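You operate a simulated robot arm through the tools that you are given. There is no shell and no other tool. Be economical: measure what you need, move in short steps, check, and stop when the job is done.

Carry out the task below with a simulated two-armed robot. There is one attempt and no reset: what you move stays moved.

TASK
Put two of the clear bottles from the top of the herb bench on the tiled bench. Then put the cream jug on the table away on the small bench. Then take the white tube and leave it in the white bowl. Keep to this order. Set down upright: clear bottle, cream jug.

It is judged by the outcome, as a careful person would: the job done as asked, and still so three seconds after it is handed in. It fails if anything else is knocked over, pushed out of place, dropped, spilled or broken.

THE ROBOT
Two 7-joint arms with two-finger parallel grippers on one trunk, on a base that drives. Base frame: it is fixed to the floor where the robot stands at the start and does not move with it; the origin is under the middle of the robot, x ahead of it, y to its left, z up. Readings come in mm, rad, newtons and seconds.
The left shoulder is at the start at [-82, 119, 851], the right one opposite. With the tool pointing down near the work surface each hand reaches from about 180 to 600 mm from the robot's upright axis, wherever it stands, measured 20 degrees to its own side. Places, roughly: cream jug [-2000, -2250, 750]; small bench [-3700, -800, 800]; tiled bench [300, -2100, 600]; white bowl [-1250, -2250, 750]; white tube (14x3x3 cm) [-1500, -2700, 800]. Payload 3.43 kg a hand.
The tool frame of a hand sits at the grasp point between the pads (the TCP): z along the fingers, y along the line on which they close. The tips reach 30 mm beyond it. The gripper opens to 94 mm. The fingers are 28 mm wide and 10 mm thick; the gripper's body (50 by 96 mm) begins 55 mm behind the TCP.
Orientation is told as [roll, pitch, yaw] about the base's x, y, z axes, in that order, counted from this pose: with the fingers straight down and closing along the base's y, the tool's x points along the base's -x, its y along +y and its z along -z.

THE INTERFACE
- The arms move only by the tool apply_moves. It takes "left_steps", "right_steps" or both (then of equal length, played together; a hand with none holds still); each is a list of rows, each an object of numbers (a shift or turn left out is 0, a gripper value left out holds the last): "grip": the finger opening in cm, from 0 to 9.4; "x", "y", "z": the shift along the tool's x, y, z in cm; "rx", "ry", "rz": the turn, a rotation vector about the tool's x, y, z in rad. In form: [{"grip": .., "x": .., "y": .., "z": .., "rx": .., "ry": .., "rz": ..}, ...]. A call has 1 to 20 rows; each row is the pose to reach, as a shift and turn from the pose commanded when the call began, along the tool's axes at that moment. Each row takes 0.2 s and may step no farther than 50 mm and 0.15 rad from the row before; otherwise, or with a gripper value out of range, the whole call is refused. Where a pose cannot be reached the arm comes as near as it can. A force on the tool above 40 N (or 10 N above the force at the start of the call, whichever is more), or a blocked arm, ends the call early, and 0.2 s more pass. Each finger travels about 153 mm/s and halts on what it meets, pressing with about 21 N; the grip force reading is that of the motor and also rises with nothing between the fingers. The clock runs only during rows and for 0.2 s after the last one: add rows that repeat a pose to give the fingers time. It gives the time, the measured TCP pose, the force on the tool (base axes), the opening and the grip force at its end, in the units of the frame above (readings bear some noise), with the torque about the TCP (base axes, N m) and any sound that the robot's microphone picked up.
- Cameras (640 x 400 px; columns grow to the right, rows downward): "scene" is now at [22.8, 35.4, 1557.7]; the picture's right is [0.47, -0.88, 0.00], its down [-0.68, -0.36, -0.64] and it looks along [0.57, 0.30, -0.77] (base axes); focal length 271 px, centre (320, 200). "left" rides on the left gripper at [76, -14, -103] in its tool frame; the picture's right is [0.18, 0.98, 0.00], its down [-0.75, 0.14, -0.64] and it looks along [-0.63, 0.12, 0.77] (tool axes); focal length 243 px, centre (320, 200). "right" rides on the right gripper at [76, 14, -103] in its tool frame; the picture's right is [-0.18, 0.98, 0.00], its down [-0.75, -0.14, -0.64] and it looks along [-0.63, -0.12, 0.77] (tool axes); focal length 243 px, centre (320, 200). There is no depth. A picture from a camera that has moved, and an enlarged one, comes with that camera's place and axes in the base frame and with its lens.
- snapshot(camera): a new picture of that camera. It takes no simulated time.
- lift_body(by): slides the trunk up (or, below 0, down) by that many mm; the arms and the scene camera ride with it, the base frame stays. It gives what a move gives, with no picture.
- steer(legs): drives the robot by 1 to 6 legs, each [ahead, left, turn to the left] in mm, mm and rad, along the robot's own axes; the way and the turn of a leg run together, so that a leg with both is an arc; at most 1500 mm and 3.142 rad a leg. The arms and the cameras ride along, it lands a little off, and it stops where it bumps. It gives what a move gives.
- turn_head(pan, tilt): turns the head with the scene camera to pan (to the left, within 2.496 rad either way) and tilt (down, from -0.506 to 1.204), counted from straight ahead of the robot. It gives what a move gives.
- inspect(camera, box): a new picture of the part [left, top, right, bottom] of that camera's present view, enlarged. It takes no simulated time.
- hand_in(): hands the job in; it is judged then, once.

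Work in short steps. Places have to be worked out from the pictures, the camera data and where the tool is seen: move nearer, look again, correct. Check each grasp and each placing, and mend what went wrong. You have 165 turns and 130 pictures in all, those below and enlarged ones among them. Open the grippers and draw the arms clear of the work before you hand the job in, unless the task says otherwise; then end with one line.

The tools are called after "Request:" as name(argument=value, ...) on one line, values as JSON. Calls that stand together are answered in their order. apply_moves: Moves the arms, as the interface text tells. Its arguments: {"type":"object","properties":{"left_steps":{"type":"array","items":{"type":"object","properties":{"grip":{"type":"number"},"x":{"type":"number"},"y":{"type":"number"},"z":{"type":"number"},"rx":{"type":"number"},"ry":{"type":"number"},"rz":{"type":"number"}}}},"right_steps":{"type":"array","items":{"type":"object","properties":{"grip":{"type":"number"},"x":{"type":"number"},"y":{"type":"number"},"z":{"type":"number"},"rx":{"type":"number"},"ry":{"type":"number"},"rz":{"type":"number"}}}}},"required":[]} The other tools are called the same way: lift_body (by) slides the trunk up or down; steer (legs) drives the base; turn_head (pan, tilt) turns the head that bears the scene camera; snapshot (camera) takes a picture; inspect (camera, box) takes an enlarged picture of a part of a camera's view; hand_in () hands the job in.

At the start:

```text
time_s: 0.0
left_tool_pos: [331.7, 272.6, 1171.1]
left_tcp_rot: [-0.001, 0.0, 0.0]
left_force: [-1.0, -0.2, -0.4]
left_torque: [0.02, 0.0, 0.02]
left_finger_gap: 94.0
left_finger_force: 0.1
right_tool_pos: [297.0, 6.0, 1207.1]
right_tcp_rot: [-0.001, -0.002, 0.0]
right_force: [-0.3, 0.6, 0.3]
right_torque: [0.01, 0.01, 0.0]
right_finger_gap: 94.5
right_finger_force: 0.1
trunk travel left (down, up): [-275.0, 60.0]
robot x, y, heading: [-0.2, 2.7, -0.003]
head pan, tilt: [0.489, 0.874]
```

scene: 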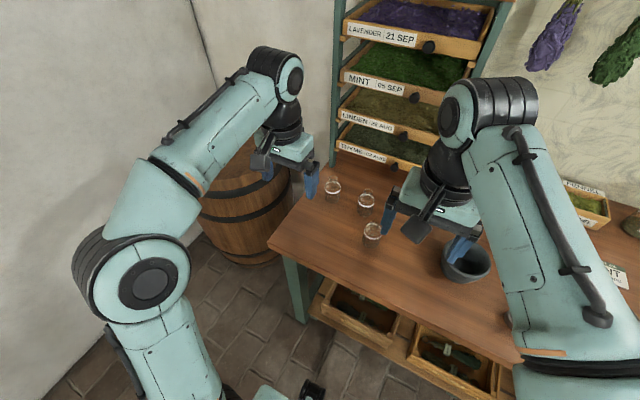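
right: 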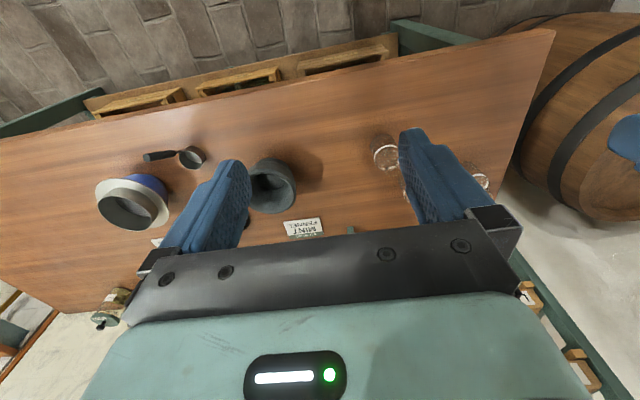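
left: 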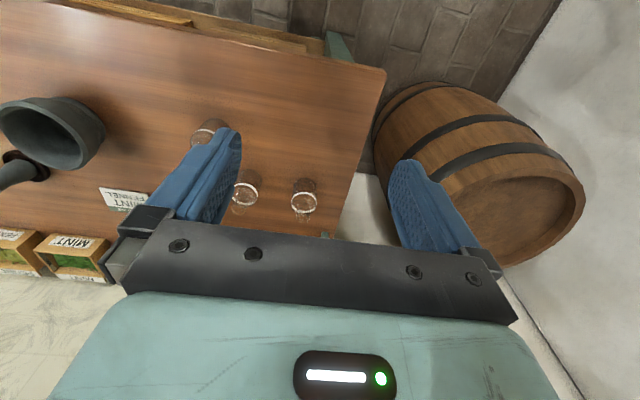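

I'll look more closely at the three glass items on the herb bench to measure them.

Request:
inspect(camera="scene", box=[280, 150, 440, 250])

Request:
inspect(camera="left", box=[160, 100, 360, 225])

```text
4.00 times, centred on (360, 200) of scene
camera zoom: at [22.8, 35.4, 1557.7], right [0.47, -0.88, 0.0], down [-0.68, -0.36, -0.64], along [0.57, 0.3, -0.77], focal length 1085 px, centre (160, 200)
```

zoom: 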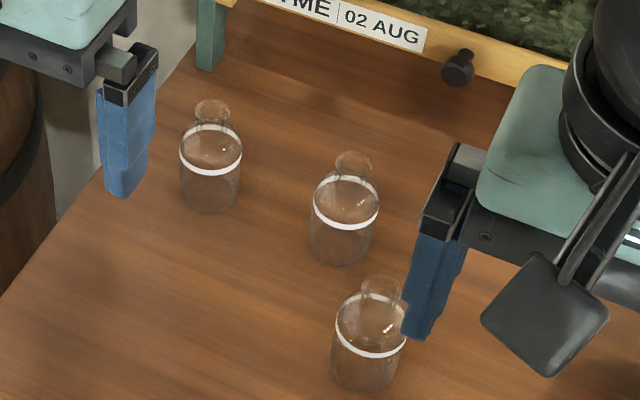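

```text
3.20 times, centred on (260, 162) of left
camera zoom: at [256.5, 257.4, 1274.5], right [-0.18, 0.98, 0.0], down [0.75, 0.14, 0.64], along [0.63, 0.12, -0.77], focal length 776 px, centre (512, 320)
```

zoom: 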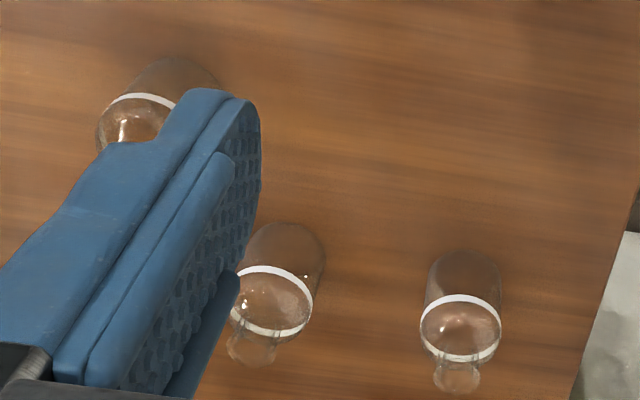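

Three clear bottles, ring about z 884, bench top about z 834: A (590,286), B (587,165), C (488,106). I'll take A with the left hand and C with the right, so I first drive slightly forward and left.

Request:
steer(legs=[[80, 110, 0]])

```text
time_s: 1.6
left_tool_pos: [412.1, 379.6, 1170.3]
left_tcp_rot: [0.0, 0.001, -0.002]
left_force: [0.9, -0.3, 0.4]
left_torque: [-0.03, -0.04, -0.01]
left_finger_gap: 94.1
left_finger_force: 0.1
right_tool_pos: [377.7, 114.2, 1206.0]
right_tcp_rot: [-0.002, -0.001, -0.003]
right_force: [0.6, 0.9, -0.4]
right_torque: [-0.03, 0.01, 0.02]
right_finger_gap: 93.6
right_finger_force: 0.2
trunk travel left (down, up): [-275.0, 60.0]
robot x, y, heading: [82.7, 107.6, -0.0]
head pan, tilt: [0.489, 0.874]
```

Base landed well. Moving both hands above their bottles, at z about 1000.

Request:
apply_moves(left_steps=[{"x": -3, "y": -1.6, "z": 2.8, "grip": 9.4}, {"x": -6, "y": -3.2, "z": 5.6}, {"x": -9, "y": -4.8, "z": 8.4}, {"x": -12, "y": -6.4, "z": 11.2}, {"x": -15, "y": -8, "z": 14}, {"x": -17.8, "y": -9.4, "z": 16.8}, {"x": -17.8, "y": -9.4, "z": 16.8}], right_steps=[{"x": -1.8, "y": -0.1, "z": 3.2, "grip": 9.4}, {"x": -3.6, "y": -0.3, "z": 6.4}, {"x": -5.5, "y": -0.4, "z": 9.8}, {"x": -7.3, "y": -0.5, "z": 13}, {"x": -9.2, "y": -0.7, "z": 16.4}, {"x": -11, "y": -0.8, "z": 19.6}, {"x": -11, "y": -0.8, "z": 19.6}])

Request:
snapshot(camera="scene")

Request:
snapshot(camera="left")

Request:
snapshot(camera="right")

```text
time_s: 3.2
left_tool_pos: [589.5, 284.7, 1002.8]
left_tcp_rot: [0.0, -0.002, -0.002]
left_force: [-1.1, 0.0, -0.6]
left_torque: [0.0, 0.01, -0.01]
left_finger_gap: 94.0
left_finger_force: 0.0
right_tool_pos: [484.9, 107.9, 1010.9]
right_tcp_rot: [0.0, 0.0, 0.0]
right_force: [0.1, -0.2, 0.2]
right_torque: [-0.01, -0.01, -0.02]
right_finger_gap: 94.2
right_finger_force: 0.0
trunk travel left (down, up): [-275.0, 60.0]
robot x, y, heading: [80.8, 108.2, -0.001]
head pan, tilt: [0.489, 0.874]
```

```text
124 pictures are left
camera scene: at [101.3, 144.6, 1557.7], right [0.47, -0.88, 0.0], down [-0.68, -0.36, -0.64], along [0.57, 0.3, -0.77], focal length 271 px, centre (320, 200)
```

scene: 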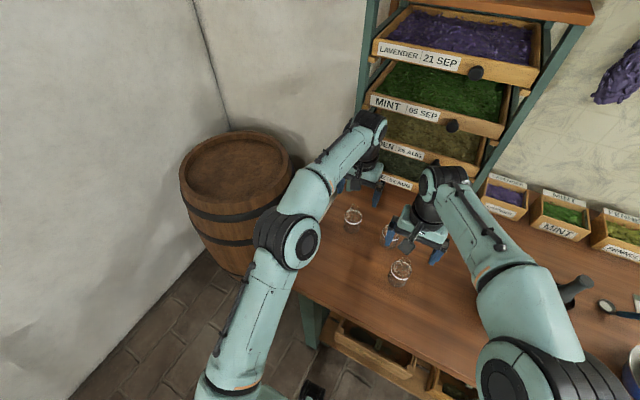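

```text
123 pictures are left
camera left: at [513.7, 270.5, 1106.7], right [-0.18, 0.98, 0.0], down [0.75, 0.14, 0.64], along [0.63, 0.12, -0.77], focal length 243 px, centre (320, 200)
```

left: 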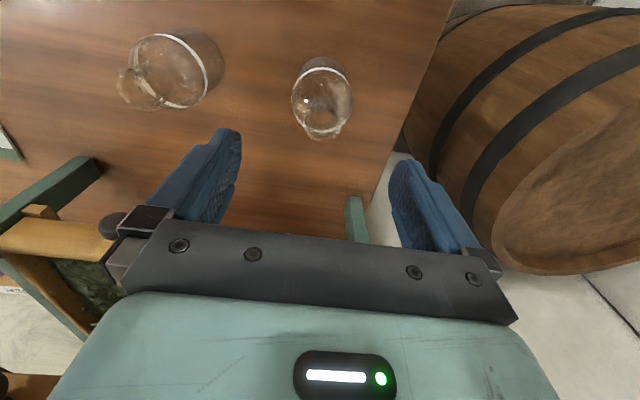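

```text
122 pictures are left
camera right: at [408.6, 121.2, 1113.8], right [0.18, 0.98, 0.0], down [0.75, -0.14, 0.64], along [0.63, -0.12, -0.77], focal length 243 px, centre (320, 200)
```

right: 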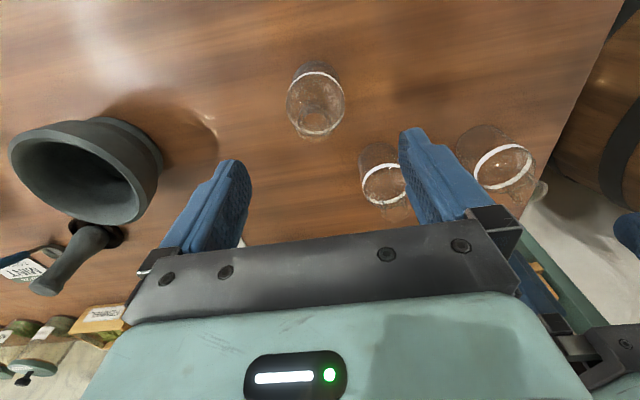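

Both hands are close to on-axis; zooming to refine x.

Request:
inspect(camera="right", box=[260, 40, 380, 160])

Request:
inspect(camera="left", box=[260, 40, 380, 160])

Request:
inspect(camera="scene", box=[330, 190, 450, 300])

```text
3.33 times, centred on (320, 100) of right
camera zoom: at [408.6, 121.2, 1113.8], right [0.18, 0.98, 0.0], down [0.75, -0.14, 0.64], along [0.63, -0.12, -0.77], focal length 809 px, centre (320, 533)
```

zoom: 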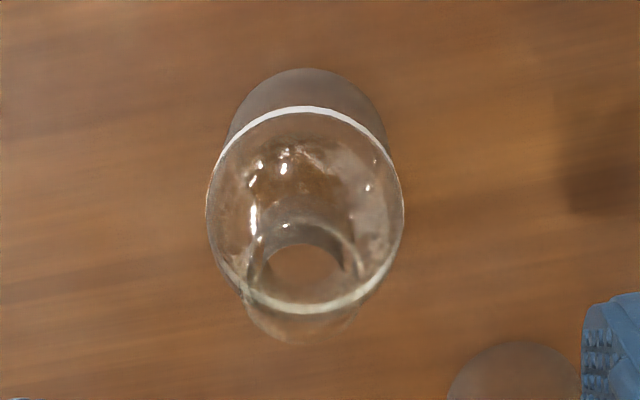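

```text
3.33 times, centred on (320, 100) of left
camera zoom: at [513.7, 270.5, 1106.7], right [-0.18, 0.98, 0.0], down [0.75, 0.14, 0.64], along [0.63, 0.12, -0.77], focal length 809 px, centre (320, 533)
```

zoom: 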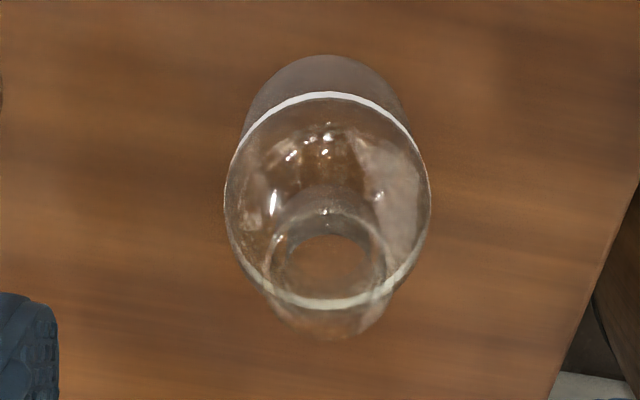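

```text
3.64 times, centred on (390, 245) of scene
camera zoom: at [101.3, 144.6, 1557.7], right [0.47, -0.88, 0.0], down [-0.68, -0.36, -0.64], along [0.57, 0.3, -0.77], focal length 986 px, centre (66, 36)
```

zoom: 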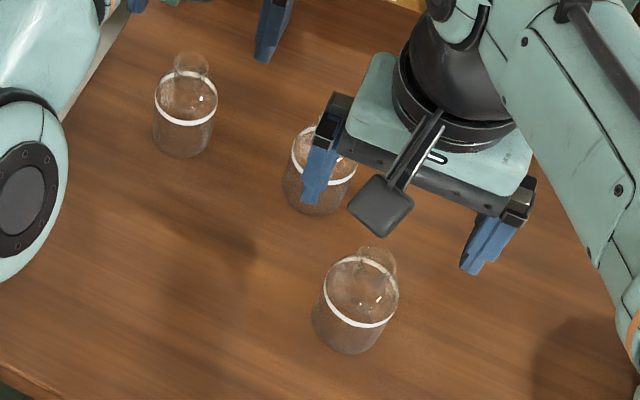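

Refined: A (584,286), C (484,103). Descend both to TCP z about 888 (tips below the ring on the straight body).

Request:
apply_moves(left_steps=[{"x": 0.5, "y": 0.1, "z": 3}, {"x": 0.5, "y": 0.1, "z": 6}, {"x": 0.5, "y": 0.1, "z": 9}, {"x": 0.5, "y": 0.1, "z": 11.5}, {"x": 0.5, "y": 0.1, "z": 11.5}], right_steps=[{"x": 0.1, "y": -0.5, "z": 3.3}, {"x": 0.1, "y": -0.5, "z": 6.6}, {"x": 0.1, "y": -0.5, "z": 9.6}, {"x": 0.1, "y": -0.5, "z": 12.3}, {"x": 0.1, "y": -0.5, "z": 12.3}])

Request:
snapshot(camera="left")

Request:
snapshot(camera="right")

```text
time_s: 4.4
left_tool_pos: [585.5, 287.8, 887.3]
left_tcp_rot: [-0.001, 0.001, -0.002]
left_force: [0.7, 0.6, 0.4]
left_torque: [-0.01, -0.01, 0.0]
left_finger_gap: 93.9
left_finger_force: 0.1
right_tool_pos: [486.8, 103.5, 887.8]
right_tcp_rot: [0.001, -0.001, -0.003]
right_force: [0.0, 0.3, 0.9]
right_torque: [0.03, 0.04, 0.0]
right_finger_gap: 94.0
right_finger_force: 0.0
trunk travel left (down, up): [-275.0, 60.0]
robot x, y, heading: [80.5, 110.5, 0.005]
head pan, tilt: [0.489, 0.874]
```

```text
118 pictures are left
camera left: at [508.9, 273.4, 991.1], right [-0.18, 0.98, 0.0], down [0.75, 0.14, 0.64], along [0.63, 0.12, -0.77], focal length 243 px, centre (320, 200)
```

left: 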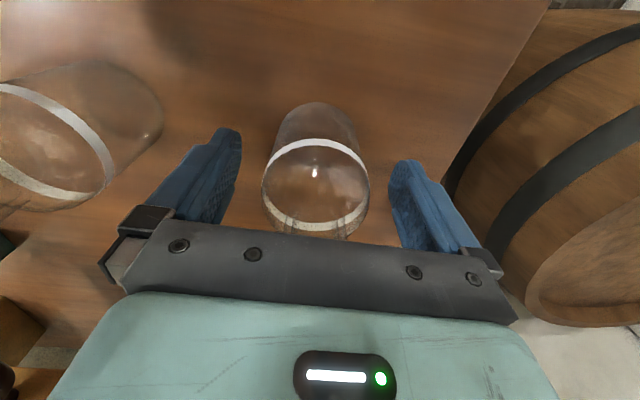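

```text
117 pictures are left
camera right: at [409.4, 115.9, 990.0], right [0.19, 0.98, 0.0], down [0.75, -0.14, 0.64], along [0.63, -0.12, -0.77], focal length 243 px, centre (320, 200)
```

right: 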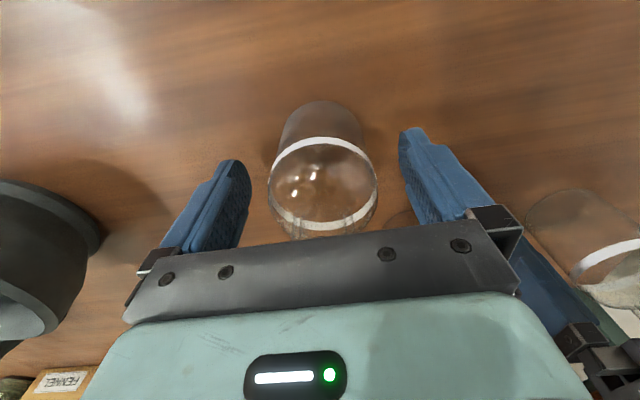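

Both bottles are centred between the fingers; closing.

Request:
apply_moves(left_steps=[{"grip": 7}, {"grip": 6}, {"grip": 5}, {"grip": 4.5}, {"grip": 4.5}, {"grip": 4.5}], right_steps=[{"grip": 7}, {"grip": 6}, {"grip": 5}, {"grip": 4.5}, {"grip": 4.5}, {"grip": 4.5}])

```text
time_s: 5.8
left_tool_pos: [584.8, 288.5, 887.0]
left_tcp_rot: [0.001, -0.001, -0.001]
left_force: [0.5, -0.7, -0.3]
left_torque: [0.02, 0.02, 0.0]
left_finger_gap: 49.7
left_finger_force: 20.8
right_tool_pos: [485.7, 103.2, 886.4]
right_tcp_rot: [0.001, -0.002, -0.002]
right_force: [-0.2, -0.1, 0.6]
right_torque: [0.02, -0.03, -0.04]
right_finger_gap: 52.6
right_finger_force: 21.0
trunk travel left (down, up): [-275.0, 60.0]
robot x, y, heading: [81.5, 110.5, -0.003]
head pan, tilt: [0.489, 0.874]
```

Both gripped (about 50 and 53 mm). Lifting straight up.

Request:
apply_moves(left_steps=[{"z": -1.5}, {"z": -4}, {"z": -8}, {"z": -12}, {"z": -15}, {"z": -15}], right_steps=[{"z": -1.5}, {"z": -4}, {"z": -8}, {"z": -12}, {"z": -15}, {"z": -15}])

Request:
snapshot(camera="scene")

```text
time_s: 7.2
left_tool_pos: [585.4, 285.6, 1034.8]
left_tcp_rot: [0.0, 0.0, -0.002]
left_force: [0.1, -0.6, -1.4]
left_torque: [-0.04, 0.0, 0.0]
left_finger_gap: 49.8
left_finger_force: 21.0
right_tool_pos: [486.3, 100.7, 1038.0]
right_tcp_rot: [-0.002, 0.0, 0.0]
right_force: [-0.2, 0.9, -1.3]
right_torque: [0.0, 0.03, 0.01]
right_finger_gap: 52.5
right_finger_force: 20.7
trunk travel left (down, up): [-275.0, 60.0]
robot x, y, heading: [80.4, 108.3, -0.001]
head pan, tilt: [0.489, 0.874]
```

```text
116 pictures are left
camera scene: at [102.7, 144.5, 1557.7], right [0.47, -0.88, 0.0], down [-0.68, -0.36, -0.64], along [0.57, 0.3, -0.77], focal length 271 px, centre (320, 200)
```

scene: 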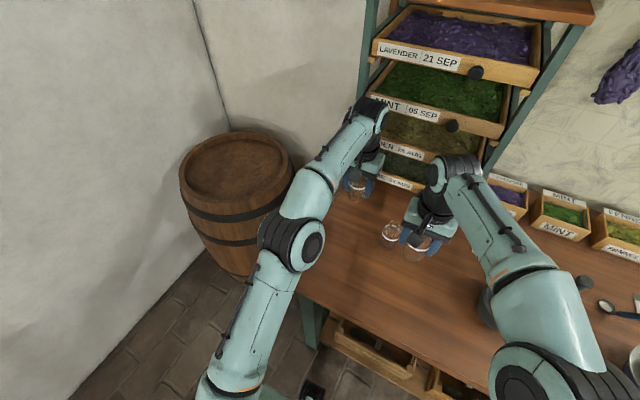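

Both lifted. Drawing both hands back toward the body, then backing off and surveying the room.

Request:
apply_moves(left_steps=[{"z": -2, "x": 3}, {"z": -4, "x": 6}, {"z": -6, "x": 9}, {"z": -6, "x": 12}, {"z": -6, "x": 15}, {"z": -6, "x": 17}], right_steps=[{"z": -2, "x": 2, "y": -2}, {"z": -4, "x": 4, "y": -4}, {"z": -6, "x": 6, "y": -6}, {"z": -6, "x": 8, "y": -8}, {"z": -6, "x": 9, "y": -10}, {"z": -6, "x": 9, "y": -10}])

Request:
steer(legs=[[-400, -100, 0]])

Request:
turn_head(pan=-1.5, tilt=0.4)

Request:
snapshot(camera="scene")

```text
time_s: 8.6
left_tool_pos: [414.5, 288.3, 1097.6]
left_tcp_rot: [-0.002, -0.001, -0.003]
left_force: [-0.1, -0.2, -0.5]
left_torque: [0.03, 0.01, 0.02]
left_finger_gap: 50.0
left_finger_force: 21.2
right_tool_pos: [394.8, 1.1, 1099.2]
right_tcp_rot: [0.0, -0.002, -0.001]
right_force: [-0.1, -0.1, -0.8]
right_torque: [0.01, 0.01, 0.03]
right_finger_gap: 52.6
right_finger_force: 21.6
trunk travel left (down, up): [-275.0, 60.0]
robot x, y, heading: [78.2, 108.5, -0.002]
head pan, tilt: [0.489, 0.874]
```

```text
time_s: 11.2
left_tool_pos: [13.5, 190.0, 1097.5]
left_tcp_rot: [0.0, 0.0, 0.007]
left_force: [0.3, 1.0, -1.2]
left_torque: [-0.04, -0.03, 0.01]
left_finger_gap: 49.8
left_finger_force: 21.1
right_tool_pos: [-5.3, -95.6, 1098.6]
right_tcp_rot: [-0.001, -0.002, 0.003]
right_force: [1.2, 0.1, -0.9]
right_torque: [0.01, -0.02, -0.02]
right_finger_gap: 52.3
right_finger_force: 21.4
trunk travel left (down, up): [-275.0, 60.0]
robot x, y, heading: [-322.7, 7.2, 0.005]
head pan, tilt: [0.489, 0.874]
```

```text
time_s: 13.1
left_tool_pos: [14.0, 190.0, 1097.2]
left_tcp_rot: [0.0, 0.0, 0.005]
left_force: [0.6, -0.6, -1.0]
left_torque: [0.01, -0.04, 0.01]
left_finger_gap: 49.7
left_finger_force: 20.8
right_tool_pos: [-4.2, -95.8, 1097.1]
right_tcp_rot: [0.001, 0.001, 0.007]
right_force: [-0.6, -0.5, -0.3]
right_torque: [-0.04, 0.0, -0.02]
right_finger_gap: 52.2
right_finger_force: 21.0
trunk travel left (down, up): [-275.0, 60.0]
robot x, y, heading: [-322.2, 10.1, 0.002]
head pan, tilt: [-1.499, 0.4]
```

```text
115 pictures are left
camera scene: at [-358.5, -84.1, 1598.7], right [-1.0, -0.08, 0.0], down [-0.03, 0.39, -0.92], along [0.07, -0.92, -0.39], focal length 271 px, centre (320, 200)
```

scene: 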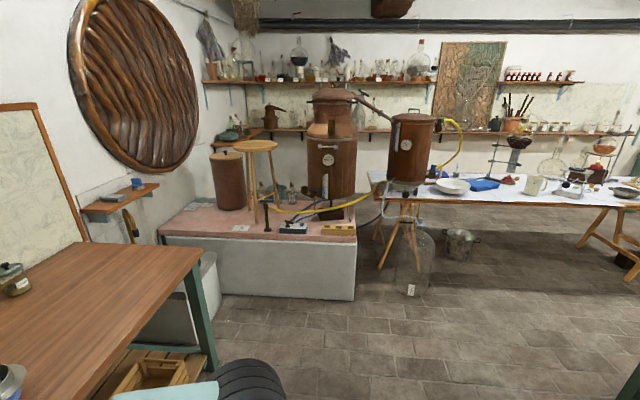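

The tiled bench (pink tiles) is ahead. Zoom in and view the rest of the room.

Request:
inspect(camera="scene", box=[150, 110, 390, 310])

Request:
inspect(camera="scene", box=[360, 110, 640, 290])

Request:
turn_head(pan=-2.4, tilt=0.35)

Request:
snapshot(camera="scene")

```text
2.00 times, centred on (270, 210) of scene
camera zoom: at [-358.5, -84.1, 1598.7], right [-1.0, -0.08, 0.0], down [-0.03, 0.39, -0.92], along [0.07, -0.92, -0.39], focal length 542 px, centre (420, 180)
```

zoom: 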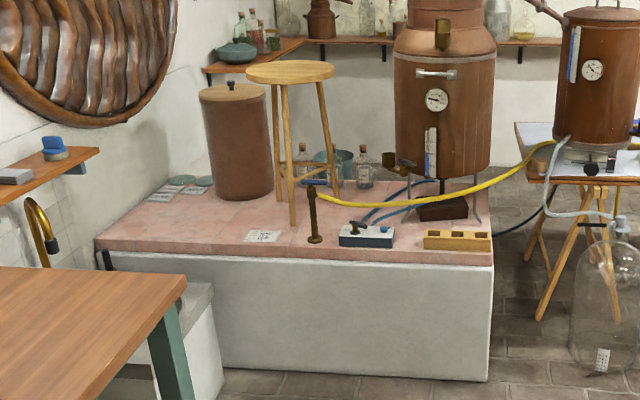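

```text
2.22 times, centred on (500, 200) of scene
camera zoom: at [-358.5, -84.1, 1598.7], right [-1.0, -0.08, 0.0], down [-0.03, 0.39, -0.92], along [0.07, -0.92, -0.39], focal length 603 px, centre (-80, 200)
```

zoom: 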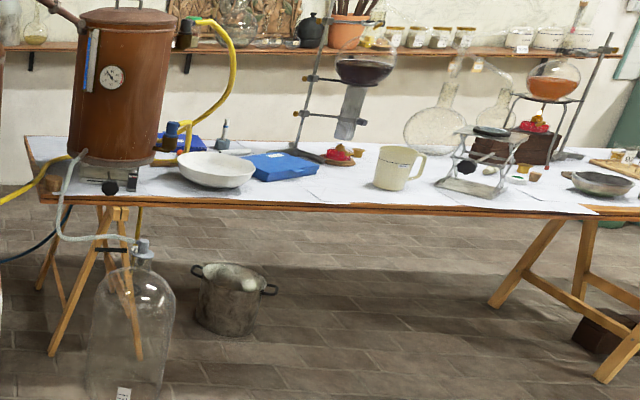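

```text
time_s: 14.3
left_tool_pos: [13.2, 190.9, 1098.4]
left_tcp_rot: [0.001, -0.002, 0.006]
left_force: [0.0, 0.0, -1.9]
left_torque: [-0.03, 0.01, 0.0]
left_finger_gap: 50.0
left_finger_force: 20.9
right_tool_pos: [-4.2, -96.4, 1097.7]
right_tcp_rot: [-0.001, 0.0, 0.006]
right_force: [1.1, -0.7, -1.1]
right_torque: [0.0, 0.04, -0.02]
right_finger_gap: 52.3
right_finger_force: 21.5
trunk travel left (down, up): [-275.0, 60.0]
robot x, y, heading: [-321.6, 14.1, 0.003]
head pan, tilt: [-2.4, 0.351]
```

```text
112 pictures are left
camera scene: at [-433.9, -55.2, 1603.2], right [-0.68, 0.73, 0.0], down [0.25, 0.23, -0.94], along [-0.69, -0.64, -0.34], focal length 271 px, centre (320, 200)
```

scene: 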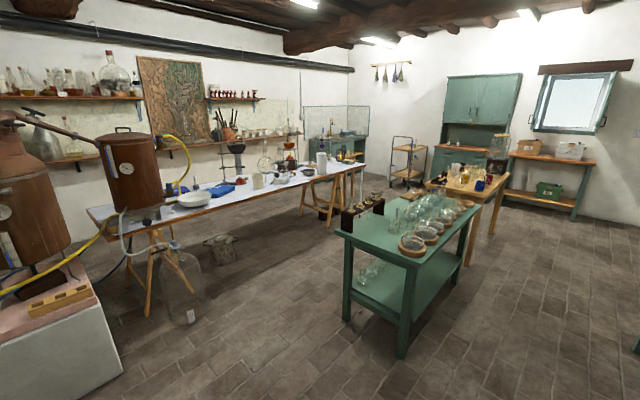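

The tiled bench front edge is near y −1720, spanning x −490..930, with free tiles near x 500–650. I'll check my own base footprint by looking down before driving.

Request:
turn_head(pan=-1.571, tilt=1.2)

Request:
snapshot(camera="scene")

```text
time_s: 15.5
left_tool_pos: [14.3, 190.1, 1097.8]
left_tcp_rot: [-0.001, 0.0, 0.006]
left_force: [0.6, -0.1, -1.1]
left_torque: [0.03, 0.01, 0.04]
left_finger_gap: 49.9
left_finger_force: 21.0
right_tool_pos: [-5.0, -95.0, 1098.4]
right_tcp_rot: [0.0, 0.0, 0.004]
right_force: [0.7, -1.1, -0.7]
right_torque: [0.0, 0.02, 0.0]
right_finger_gap: 52.4
right_finger_force: 20.6
trunk travel left (down, up): [-275.0, 60.0]
robot x, y, heading: [-319.0, 11.6, 0.006]
head pan, tilt: [-1.571, 1.201]
```

```text
111 pictures are left
camera scene: at [-365.5, -47.8, 1535.9], right [-1.0, 0.0, 0.0], down [0.0, 0.93, -0.36], along [0.0, -0.36, -0.93], focal length 271 px, centre (320, 200)
```

scene: 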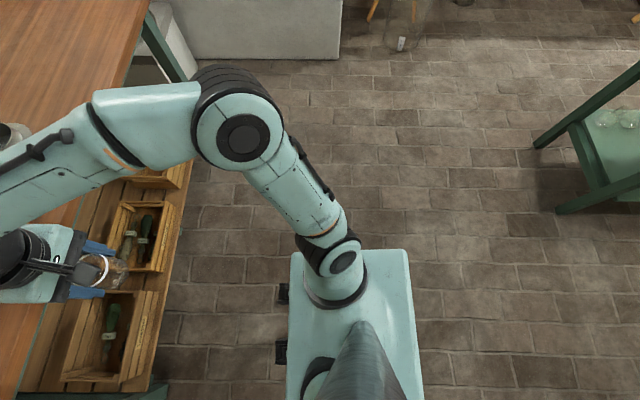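

The torso is narrow; elbows stick out about 420 mm at z≈1000. I'll turn to face the tiled bench and approach from free floor, then look.

Request:
steer(legs=[[0, 0, -1.571], [1200, 0, 0], [0, 400, 0]])

Request:
turn_head(pan=0.4, tilt=0.7)

Request:
snapshot(camera="scene")

```text
time_s: 28.7
left_tool_pos: [255.5, -1529.8, 1098.0]
left_tcp_rot: [0.0, -0.001, -1.552]
left_force: [-0.3, 0.1, -1.4]
left_torque: [0.01, 0.0, 0.0]
left_finger_gap: 49.7
left_finger_force: 21.4
right_tool_pos: [-31.7, -1513.0, 1098.4]
right_tcp_rot: [0.0, -0.001, -1.553]
right_force: [0.8, 0.2, -0.5]
right_torque: [0.01, 0.04, 0.02]
right_finger_gap: 51.8
right_finger_force: 21.2
trunk travel left (down, up): [-275.0, 60.0]
robot x, y, heading: [73.3, -1197.2, -1.554]
head pan, tilt: [-1.571, 1.201]
stopped in leg 3: the robot was blocked; the commanded pose is now the measured one
```

```text
time_s: 30.6
left_tool_pos: [253.8, -1529.4, 1098.4]
left_tcp_rot: [-0.001, 0.001, -1.556]
left_force: [0.5, -0.5, -1.5]
left_torque: [0.01, 0.01, -0.02]
left_finger_gap: 50.0
left_finger_force: 21.1
right_tool_pos: [-31.4, -1514.7, 1099.6]
right_tcp_rot: [-0.001, 0.0, -1.554]
right_force: [0.1, 0.9, -1.5]
right_torque: [-0.01, -0.02, -0.02]
right_finger_gap: 51.8
right_finger_force: 20.7
trunk travel left (down, up): [-275.0, 60.0]
robot x, y, heading: [68.7, -1196.8, -1.558]
head pan, tilt: [0.4, 0.7]
```

```text
110 pictures are left
camera scene: at [102.5, -1231.8, 1571.8], right [-0.92, -0.4, 0.0], down [-0.26, 0.59, -0.76], along [0.31, -0.7, -0.64], focal length 271 px, centre (320, 200)
```

scene: 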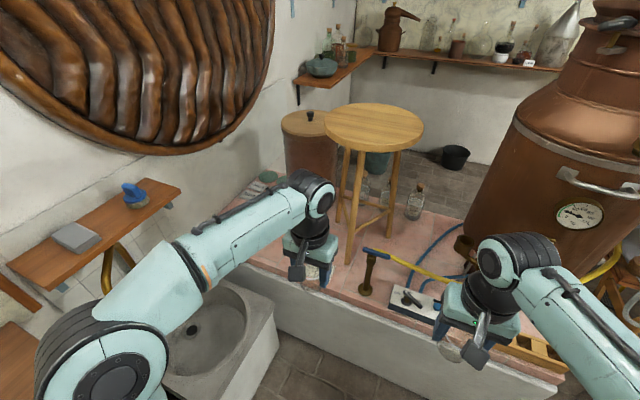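

The base bumped at x≈73 (herb bench leg, gentle stop). I back off sideways slightly and go nearer the tiled bench, then look with head and left wrist cameras.

Request:
steer(legs=[[0, -40, 0], [190, 0, 0]])

Request:
snapshot(camera="scene")

Request:
snapshot(camera="left")

Request:
snapshot(camera="right")

```text
time_s: 32.8
left_tool_pos: [218.1, -1718.7, 1098.7]
left_tcp_rot: [0.001, 0.0, -1.553]
left_force: [0.1, -0.5, -0.4]
left_torque: [0.0, 0.01, -0.01]
left_finger_gap: 49.7
left_finger_force: 21.1
right_tool_pos: [-68.1, -1704.3, 1097.9]
right_tcp_rot: [0.0, -0.002, -1.551]
right_force: [0.2, -0.2, -1.0]
right_torque: [-0.01, 0.01, 0.0]
right_finger_gap: 51.7
right_finger_force: 21.3
trunk travel left (down, up): [-275.0, 60.0]
robot x, y, heading: [32.6, -1386.3, -1.554]
head pan, tilt: [0.4, 0.7]
```

```text
109 pictures are left
camera scene: at [65.9, -1421.4, 1571.8], right [-0.91, -0.41, 0.0], down [-0.26, 0.59, -0.76], along [0.31, -0.7, -0.64], focal length 271 px, centre (320, 200)
```

scene: 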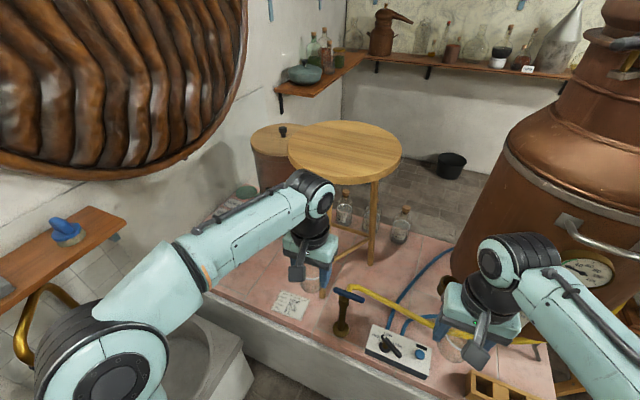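

```text
108 pictures are left
camera left: at [203.6, -1643.7, 1201.3], right [0.98, 0.2, 0.0], down [0.15, -0.75, 0.64], along [0.13, -0.63, -0.77], focal length 243 px, centre (320, 200)
```

left: 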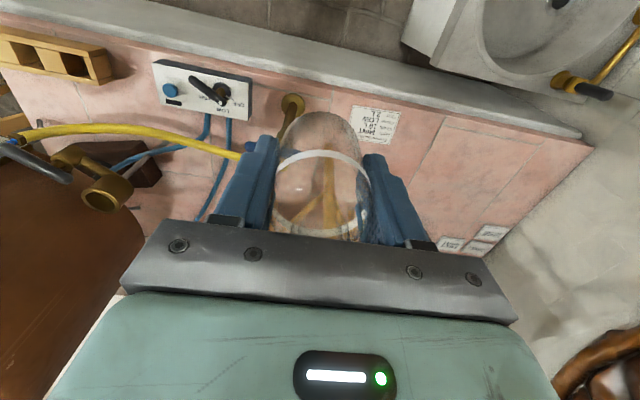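

```text
107 pictures are left
camera right: at [-55.3, -1628.8, 1201.2], right [0.99, -0.17, 0.0], down [-0.13, -0.76, 0.64], along [-0.11, -0.63, -0.77], focal length 243 px, centre (320, 200)
```

right: 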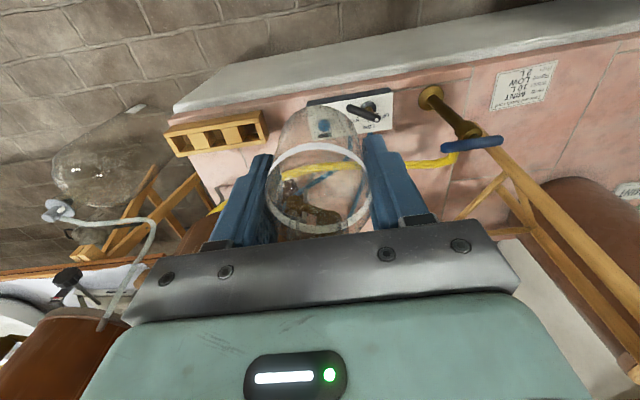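

From the left wrist view: label card at (395,-1860), tap at (181,-1850), stool foot ~(310,-1990). I'll place the left bottle at about (465,-1845) and the right one at (288,-1838). Drive a bit nearer and lower the trunk.

Request:
steer(legs=[[50, 0, 0], [0, 25, 0]])

Request:
lift_body(by=-230)

Request:
snapshot(camera="scene")

Request:
snapshot(camera="left")

```text
time_s: 34.2
left_tool_pos: [244.4, -1769.1, 1097.5]
left_tcp_rot: [0.0, 0.001, -1.554]
left_force: [-0.5, -0.1, -2.2]
left_torque: [0.0, 0.04, 0.03]
left_finger_gap: 49.7
left_finger_force: 21.0
right_tool_pos: [-42.8, -1754.8, 1098.0]
right_tcp_rot: [-0.001, 0.001, -1.551]
right_force: [0.2, 0.4, -0.6]
right_torque: [0.02, 0.04, 0.02]
right_finger_gap: 51.6
right_finger_force: 21.2
trunk travel left (down, up): [-275.0, 60.0]
robot x, y, heading: [58.1, -1436.6, -1.559]
head pan, tilt: [0.4, 0.7]
```

```text
time_s: 36.6
left_tool_pos: [244.3, -1768.3, 868.5]
left_tcp_rot: [0.0, 0.0, -1.553]
left_force: [0.3, 0.1, -1.9]
left_torque: [-0.01, 0.0, -0.02]
left_finger_gap: 49.7
left_finger_force: 20.8
right_tool_pos: [-42.1, -1753.3, 868.6]
right_tcp_rot: [-0.001, 0.001, -1.552]
right_force: [0.2, 0.7, -0.8]
right_torque: [0.01, 0.02, 0.02]
right_finger_gap: 51.5
right_finger_force: 20.7
trunk travel left (down, up): [-45.0, 290.0]
robot x, y, heading: [59.7, -1436.2, -1.551]
head pan, tilt: [0.4, 0.7]
```

```text
106 pictures are left
camera scene: at [91.8, -1511.1, 1333.1], right [-0.91, -0.41, 0.0], down [-0.26, 0.59, -0.76], along [0.31, -0.7, -0.64], focal length 271 px, centre (320, 200)
```

scene: 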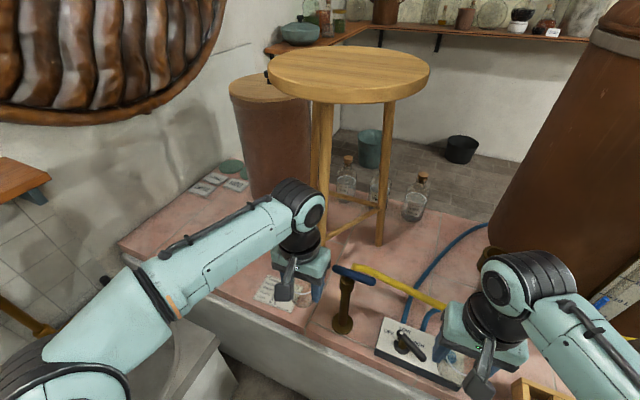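

```text
105 pictures are left
camera left: at [228.6, -1693.4, 971.5], right [0.98, 0.2, 0.0], down [0.15, -0.75, 0.64], along [0.13, -0.63, -0.77], focal length 243 px, centre (320, 200)
```

left: 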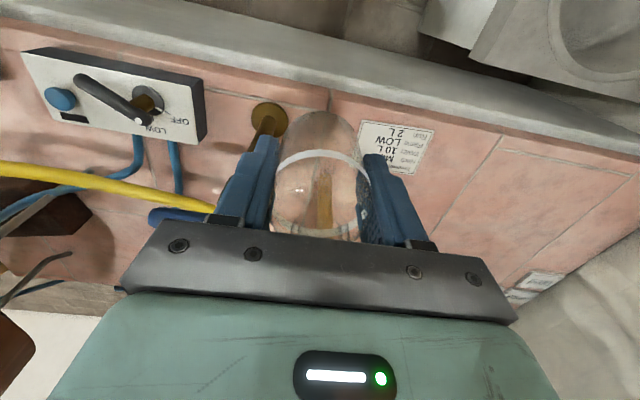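

Spots: S1 (495,-1840) right of the label for the left hand, S2 (270,-1835) for the right. Moving the left hand over S1 at height.

Request:
apply_moves(left_steps=[{"y": 4.2, "x": -1.3}, {"y": 8.4, "x": -2.6}, {"y": 12.5, "x": -3.8}, {"y": 16.7, "x": -5.1}, {"y": 20.9, "x": -6.4}, {"y": 25, "x": -7.6}, {"y": 25, "x": -7.6, "z": 4}, {"y": 25, "x": -7.6, "z": 8}, {"y": 25, "x": -7.6, "z": 12}, {"y": 25, "x": -7.6, "z": 12}])

Request:
snapshot(camera="scene")

Request:
snapshot(camera="left")

```text
time_s: 38.8
left_tool_pos: [494.0, -1840.5, 748.1]
left_tcp_rot: [0.001, -0.001, -1.554]
left_force: [-0.8, -0.1, -0.9]
left_torque: [0.06, 0.01, 0.0]
left_finger_gap: 50.0
left_finger_force: 20.7
right_tool_pos: [-42.6, -1754.7, 869.3]
right_tcp_rot: [0.002, 0.001, -1.55]
right_force: [0.3, -0.7, -0.4]
right_torque: [-0.02, -0.02, 0.02]
right_finger_gap: 51.7
right_finger_force: 20.9
trunk travel left (down, up): [-45.0, 290.0]
robot x, y, heading: [58.0, -1435.4, -1.551]
head pan, tilt: [0.4, 0.7]
```

```text
104 pictures are left
camera scene: at [91.8, -1511.2, 1333.0], right [-0.91, -0.41, 0.0], down [-0.26, 0.59, -0.76], along [0.31, -0.7, -0.64], focal length 271 px, centre (320, 200)
```

scene: 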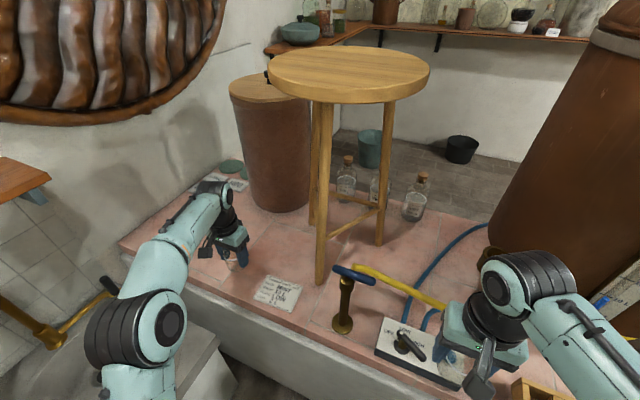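

```text
103 pictures are left
camera left: at [478.7, -1764.8, 852.4], right [0.98, 0.2, 0.0], down [0.15, -0.75, 0.64], along [0.13, -0.63, -0.77], focal length 243 px, centre (320, 200)
```

left: 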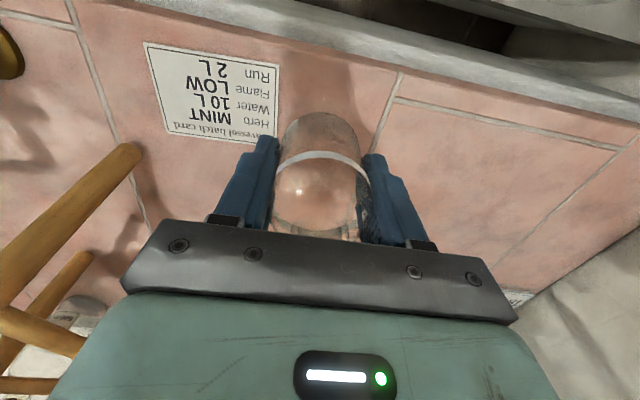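

S1 is clear. Lowering to just above the expected contact (TCP ≈ 653).

Request:
apply_moves(left_steps=[{"z": 3}, {"z": 6}, {"z": 8}, {"z": 8.8}, {"z": 8.8}])

Request:
snapshot(camera="left")

Request:
inspect(camera="scene", box=[160, 190, 340, 310])

```text
time_s: 40.0
left_tool_pos: [494.5, -1841.6, 660.1]
left_tcp_rot: [-0.001, 0.0, -1.551]
left_force: [-0.1, -0.2, -1.2]
left_torque: [0.03, -0.02, 0.0]
left_finger_gap: 49.9
left_finger_force: 21.1
right_tool_pos: [-42.5, -1754.2, 868.1]
right_tcp_rot: [-0.001, 0.0, -1.553]
right_force: [0.3, 0.6, -0.8]
right_torque: [0.0, 0.02, 0.02]
right_finger_gap: 51.5
right_finger_force: 20.9
trunk travel left (down, up): [-45.0, 290.0]
robot x, y, heading: [57.1, -1435.9, -1.553]
head pan, tilt: [0.4, 0.7]
```

```text
102 pictures are left
camera left: at [479.2, -1765.0, 763.5], right [0.98, 0.2, 0.0], down [0.15, -0.75, 0.64], along [0.13, -0.63, -0.77], focal length 243 px, centre (320, 200)
```

left: 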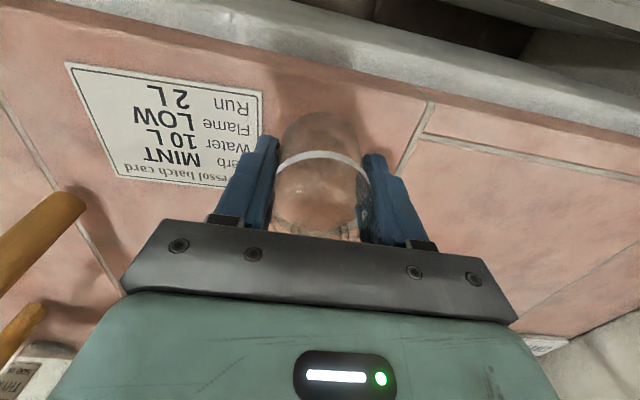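

```text
3.33 times, centred on (250, 250) of scene
camera zoom: at [91.8, -1511.2, 1333.0], right [-0.91, -0.41, 0.0], down [-0.26, 0.59, -0.76], along [0.31, -0.7, -0.64], focal length 904 px, centre (553, 33)
```

zoom: 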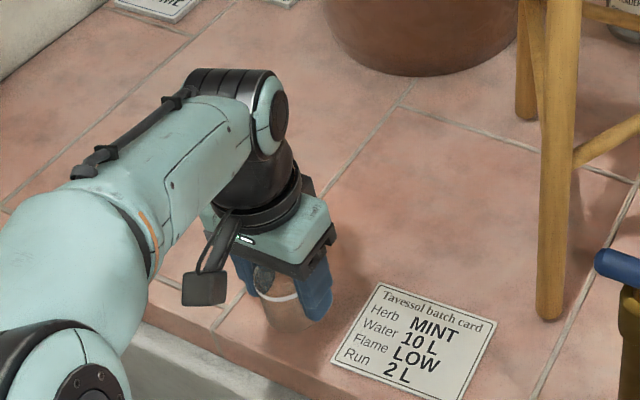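

Nearly down. Creeping in small steps, watching the force.

Request:
apply_moves(left_steps=[{"z": 0.2}, {"z": 0.4}, {"z": 0.5}])

Request:
apply_moves(left_steps=[{"z": 0.15}, {"z": 0.3}])

```text
time_s: 40.8
left_tool_pos: [495.3, -1839.5, 653.4]
left_tcp_rot: [0.0, 0.001, -1.552]
left_force: [0.5, -0.2, -0.2]
left_torque: [0.02, 0.0, 0.0]
left_finger_gap: 50.0
left_finger_force: 20.7
right_tool_pos: [-43.1, -1752.9, 868.0]
right_tcp_rot: [0.001, -0.001, -1.552]
right_force: [0.1, 0.3, -1.2]
right_torque: [-0.02, 0.02, -0.03]
right_finger_gap: 51.6
right_finger_force: 20.8
trunk travel left (down, up): [-45.0, 290.0]
robot x, y, heading: [60.1, -1434.6, -1.553]
head pan, tilt: [0.4, 0.7]
```

```text
time_s: 41.4
left_tool_pos: [494.5, -1839.8, 651.0]
left_tcp_rot: [-0.001, 0.001, -1.553]
left_force: [0.6, 0.3, -0.7]
left_torque: [-0.01, 0.01, -0.02]
left_finger_gap: 49.9
left_finger_force: 21.0
right_tool_pos: [-43.1, -1754.2, 868.4]
right_tcp_rot: [0.002, 0.001, -1.553]
right_force: [-0.4, -1.1, -1.7]
right_torque: [0.01, -0.01, -0.05]
right_finger_gap: 51.8
right_finger_force: 20.4
trunk travel left (down, up): [-45.0, 290.0]
robot x, y, heading: [59.7, -1438.7, -1.555]
head pan, tilt: [0.4, 0.7]
```

No contact yet; continuing down.

Request:
apply_moves(left_steps=[{"z": 0.15}, {"z": 0.3}, {"z": 0.45}])

Request:
apply_moves(left_steps=[{"z": 0.15}, {"z": 0.3}, {"z": 0.45}])

Request:
inspect(camera="scene", box=[210, 240, 290, 300])

```text
time_s: 42.2
left_tool_pos: [494.9, -1842.0, 647.6]
left_tcp_rot: [0.0, -0.001, -1.554]
left_force: [0.4, -0.4, -1.6]
left_torque: [-0.04, 0.03, 0.01]
left_finger_gap: 50.0
left_finger_force: 20.8
right_tool_pos: [-42.8, -1753.6, 867.8]
right_tcp_rot: [-0.001, 0.001, -1.55]
right_force: [-0.3, 0.1, -0.9]
right_torque: [0.04, -0.04, 0.02]
right_finger_gap: 51.6
right_finger_force: 21.0
trunk travel left (down, up): [-45.0, 290.0]
robot x, y, heading: [63.4, -1439.0, -1.554]
head pan, tilt: [0.4, 0.7]
```

```text
time_s: 43.0
left_tool_pos: [494.7, -1840.7, 642.4]
left_tcp_rot: [0.001, 0.001, -1.555]
left_force: [0.2, 0.1, -0.6]
left_torque: [-0.02, -0.01, 0.03]
left_finger_gap: 50.1
left_finger_force: 20.8
right_tool_pos: [-42.7, -1753.7, 868.4]
right_tcp_rot: [0.001, 0.002, -1.551]
right_force: [0.3, 0.2, -1.3]
right_torque: [0.01, 0.06, 0.01]
right_finger_gap: 51.3
right_finger_force: 21.1
trunk travel left (down, up): [-45.0, 290.0]
robot x, y, heading: [58.0, -1438.1, -1.554]
head pan, tilt: [0.4, 0.7]
```

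```text
6.67 times, centred on (250, 270) of scene
camera zoom: at [91.8, -1511.3, 1333.0], right [-0.91, -0.41, 0.0], down [-0.26, 0.59, -0.76], along [0.31, -0.7, -0.64], focal length 1808 px, centre (787, -267)
```

zoom: 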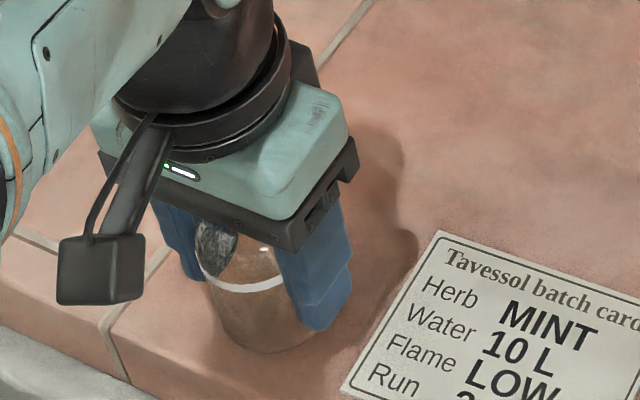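

Still no contact; continue with small steps.

Request:
apply_moves(left_steps=[{"z": 0.15}, {"z": 0.3}, {"z": 0.45}])

Request:
apply_moves(left_steps=[{"z": 0.15}, {"z": 0.3}])

Request:
apply_moves(left_steps=[{"z": 0.15}, {"z": 0.3}])

```text
time_s: 43.8
left_tool_pos: [495.7, -1840.3, 638.4]
left_tcp_rot: [-0.001, 0.0, -1.554]
left_force: [0.2, 0.0, -0.8]
left_torque: [0.01, 0.01, 0.03]
left_finger_gap: 49.9
left_finger_force: 20.9
right_tool_pos: [-43.6, -1754.2, 867.2]
right_tcp_rot: [-0.001, 0.001, -1.552]
right_force: [0.4, 0.0, -1.3]
right_torque: [0.01, -0.03, -0.02]
right_finger_gap: 51.5
right_finger_force: 21.2
trunk travel left (down, up): [-45.0, 290.0]
robot x, y, heading: [59.0, -1438.6, -1.552]
head pan, tilt: [0.4, 0.7]
```

```text
time_s: 44.4
left_tool_pos: [494.4, -1840.8, 635.6]
left_tcp_rot: [-0.001, -0.001, -1.554]
left_force: [-1.2, -0.2, -1.1]
left_torque: [-0.02, 0.02, -0.01]
left_finger_gap: 50.0
left_finger_force: 21.1
right_tool_pos: [-42.4, -1754.1, 868.9]
right_tcp_rot: [0.0, 0.001, -1.551]
right_force: [0.2, 0.8, -0.6]
right_torque: [0.03, -0.04, -0.01]
right_finger_gap: 51.5
right_finger_force: 20.8
trunk travel left (down, up): [-45.0, 290.0]
robot x, y, heading: [59.4, -1439.8, -1.55]
head pan, tilt: [0.4, 0.7]
```

```text
time_s: 45.0
left_tool_pos: [496.2, -1842.1, 632.4]
left_tcp_rot: [0.0, 0.0, -1.553]
left_force: [0.2, -0.5, 0.4]
left_torque: [0.01, 0.0, 0.04]
left_finger_gap: 50.0
left_finger_force: 21.3
right_tool_pos: [-41.8, -1753.7, 868.7]
right_tcp_rot: [-0.001, 0.001, -1.552]
right_force: [1.3, -0.2, -0.8]
right_torque: [0.0, 0.02, 0.0]
right_finger_gap: 51.6
right_finger_force: 21.5
trunk travel left (down, up): [-45.0, 290.0]
robot x, y, heading: [61.2, -1439.8, -1.554]
head pan, tilt: [0.4, 0.7]
```

Tile height seems slightly below 600. Continue creeping.

Request:
apply_moves(left_steps=[{"z": 0.15}, {"z": 0.3}])

Request:
apply_moves(left_steps=[{"z": 0.15}, {"z": 0.3}])

Request:
inspect(camera="scene", box=[210, 240, 290, 300])

```text
time_s: 45.6
left_tool_pos: [494.3, -1841.4, 631.8]
left_tcp_rot: [0.003, -0.003, -1.554]
left_force: [0.9, 1.4, 15.7]
left_torque: [0.16, 0.12, -0.01]
left_finger_gap: 50.0
left_finger_force: 20.7
right_tool_pos: [-42.6, -1753.8, 869.1]
right_tcp_rot: [-0.001, -0.005, -1.551]
right_force: [-0.9, 0.0, -1.2]
right_torque: [0.01, -0.03, 0.0]
right_finger_gap: 51.5
right_finger_force: 20.9
trunk travel left (down, up): [-45.0, 290.0]
robot x, y, heading: [54.0, -1438.1, -1.555]
head pan, tilt: [0.4, 0.7]
```

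```text
time_s: 46.2
left_tool_pos: [495.0, -1841.6, 631.4]
left_tcp_rot: [0.006, -0.009, -1.552]
left_force: [2.1, -0.7, 39.2]
left_torque: [0.42, 0.16, -0.05]
left_finger_gap: 50.0
left_finger_force: 21.0
right_tool_pos: [-43.8, -1753.0, 868.0]
right_tcp_rot: [0.001, 0.0, -1.552]
right_force: [0.5, -0.5, -1.2]
right_torque: [-0.01, -0.02, 0.01]
right_finger_gap: 51.4
right_finger_force: 21.2
trunk travel left (down, up): [-45.0, 290.0]
robot x, y, heading: [54.3, -1437.7, -1.554]
head pan, tilt: [0.4, 0.7]
```

```text
6.67 times, centred on (250, 270) of scene
camera zoom: at [89.6, -1509.1, 1333.4], right [-0.91, -0.41, 0.0], down [-0.26, 0.59, -0.77], along [0.31, -0.7, -0.64], focal length 1808 px, centre (787, -267)
```

zoom: 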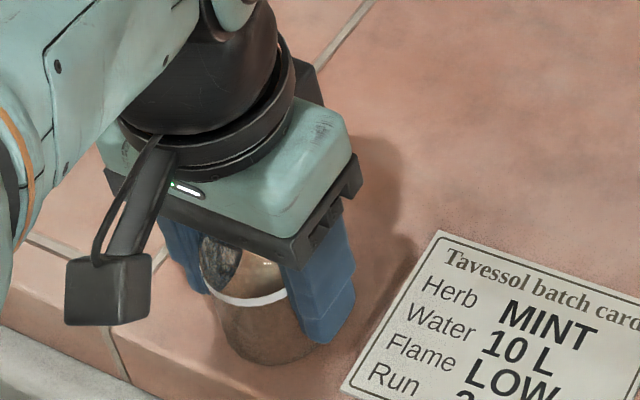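

Contact at TCP z≈632. Relieving the push, then opening.

Request:
apply_moves(left_steps=[{"z": -0.2}, {"z": -0.45}, {"z": -0.45}, {"z": -0.45, "grip": 5.6}, {"z": -0.45, "grip": 6.5}, {"z": -0.45, "grip": 7.5}, {"z": -0.45, "grip": 7.5}])

Request:
snapshot(camera="left")

```text
time_s: 47.8
left_tool_pos: [494.4, -1839.8, 631.8]
left_tcp_rot: [0.002, -0.002, -1.552]
left_force: [1.1, -1.0, 18.9]
left_torque: [0.05, 0.06, -0.01]
left_finger_gap: 74.7
left_finger_force: 0.0
right_tool_pos: [-45.0, -1753.0, 869.9]
right_tcp_rot: [0.001, -0.002, -1.55]
right_force: [0.3, -0.6, -0.9]
right_torque: [0.03, 0.01, 0.0]
right_finger_gap: 51.3
right_finger_force: 20.5
trunk travel left (down, up): [-45.0, 290.0]
robot x, y, heading: [58.7, -1436.0, -1.551]
head pan, tilt: [0.4, 0.7]
```

```text
98 pictures are left
camera left: at [479.3, -1764.8, 735.3], right [0.98, 0.2, 0.0], down [0.15, -0.75, 0.64], along [0.13, -0.63, -0.77], focal length 243 px, centre (320, 200)
```

left: 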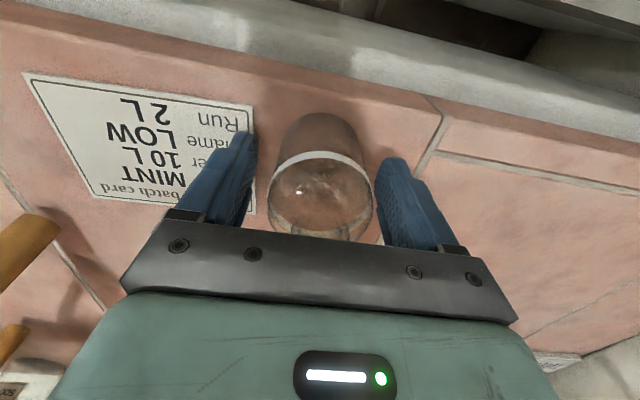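

Force remains with fingers open, so tips or palm touch something; raise straight up and observe.

Request:
apply_moves(left_steps=[{"z": -0.4}, {"z": -0.8}, {"z": -1.2}])

Request:
inspect(camera="scene", box=[210, 240, 290, 300])

```text
time_s: 48.6
left_tool_pos: [494.9, -1839.9, 643.5]
left_tcp_rot: [0.0, 0.002, -1.554]
left_force: [0.0, 0.2, -0.6]
left_torque: [0.01, -0.04, -0.03]
left_finger_gap: 74.9
left_finger_force: 0.0
right_tool_pos: [-42.5, -1753.9, 867.7]
right_tcp_rot: [-0.001, 0.0, -1.552]
right_force: [-0.2, 0.2, -1.6]
right_torque: [0.01, -0.01, 0.0]
right_finger_gap: 51.5
right_finger_force: 20.5
trunk travel left (down, up): [-45.0, 290.0]
robot x, y, heading: [57.7, -1437.9, -1.554]
head pan, tilt: [0.4, 0.7]
```

```text
6.67 times, centred on (250, 270) of scene
camera zoom: at [91.7, -1511.2, 1333.0], right [-0.91, -0.41, 0.0], down [-0.26, 0.59, -0.76], along [0.31, -0.7, -0.64], focal length 1808 px, centre (787, -267)
```

zoom: 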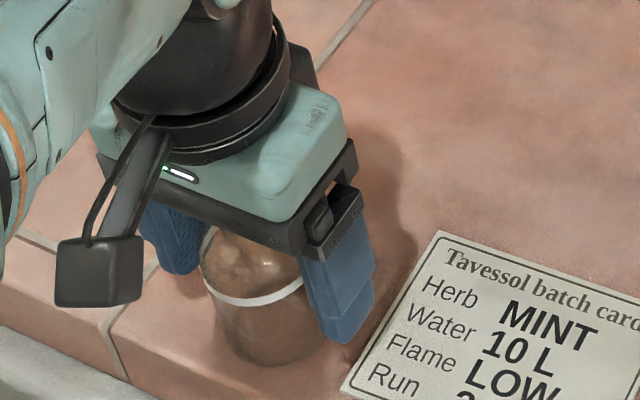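

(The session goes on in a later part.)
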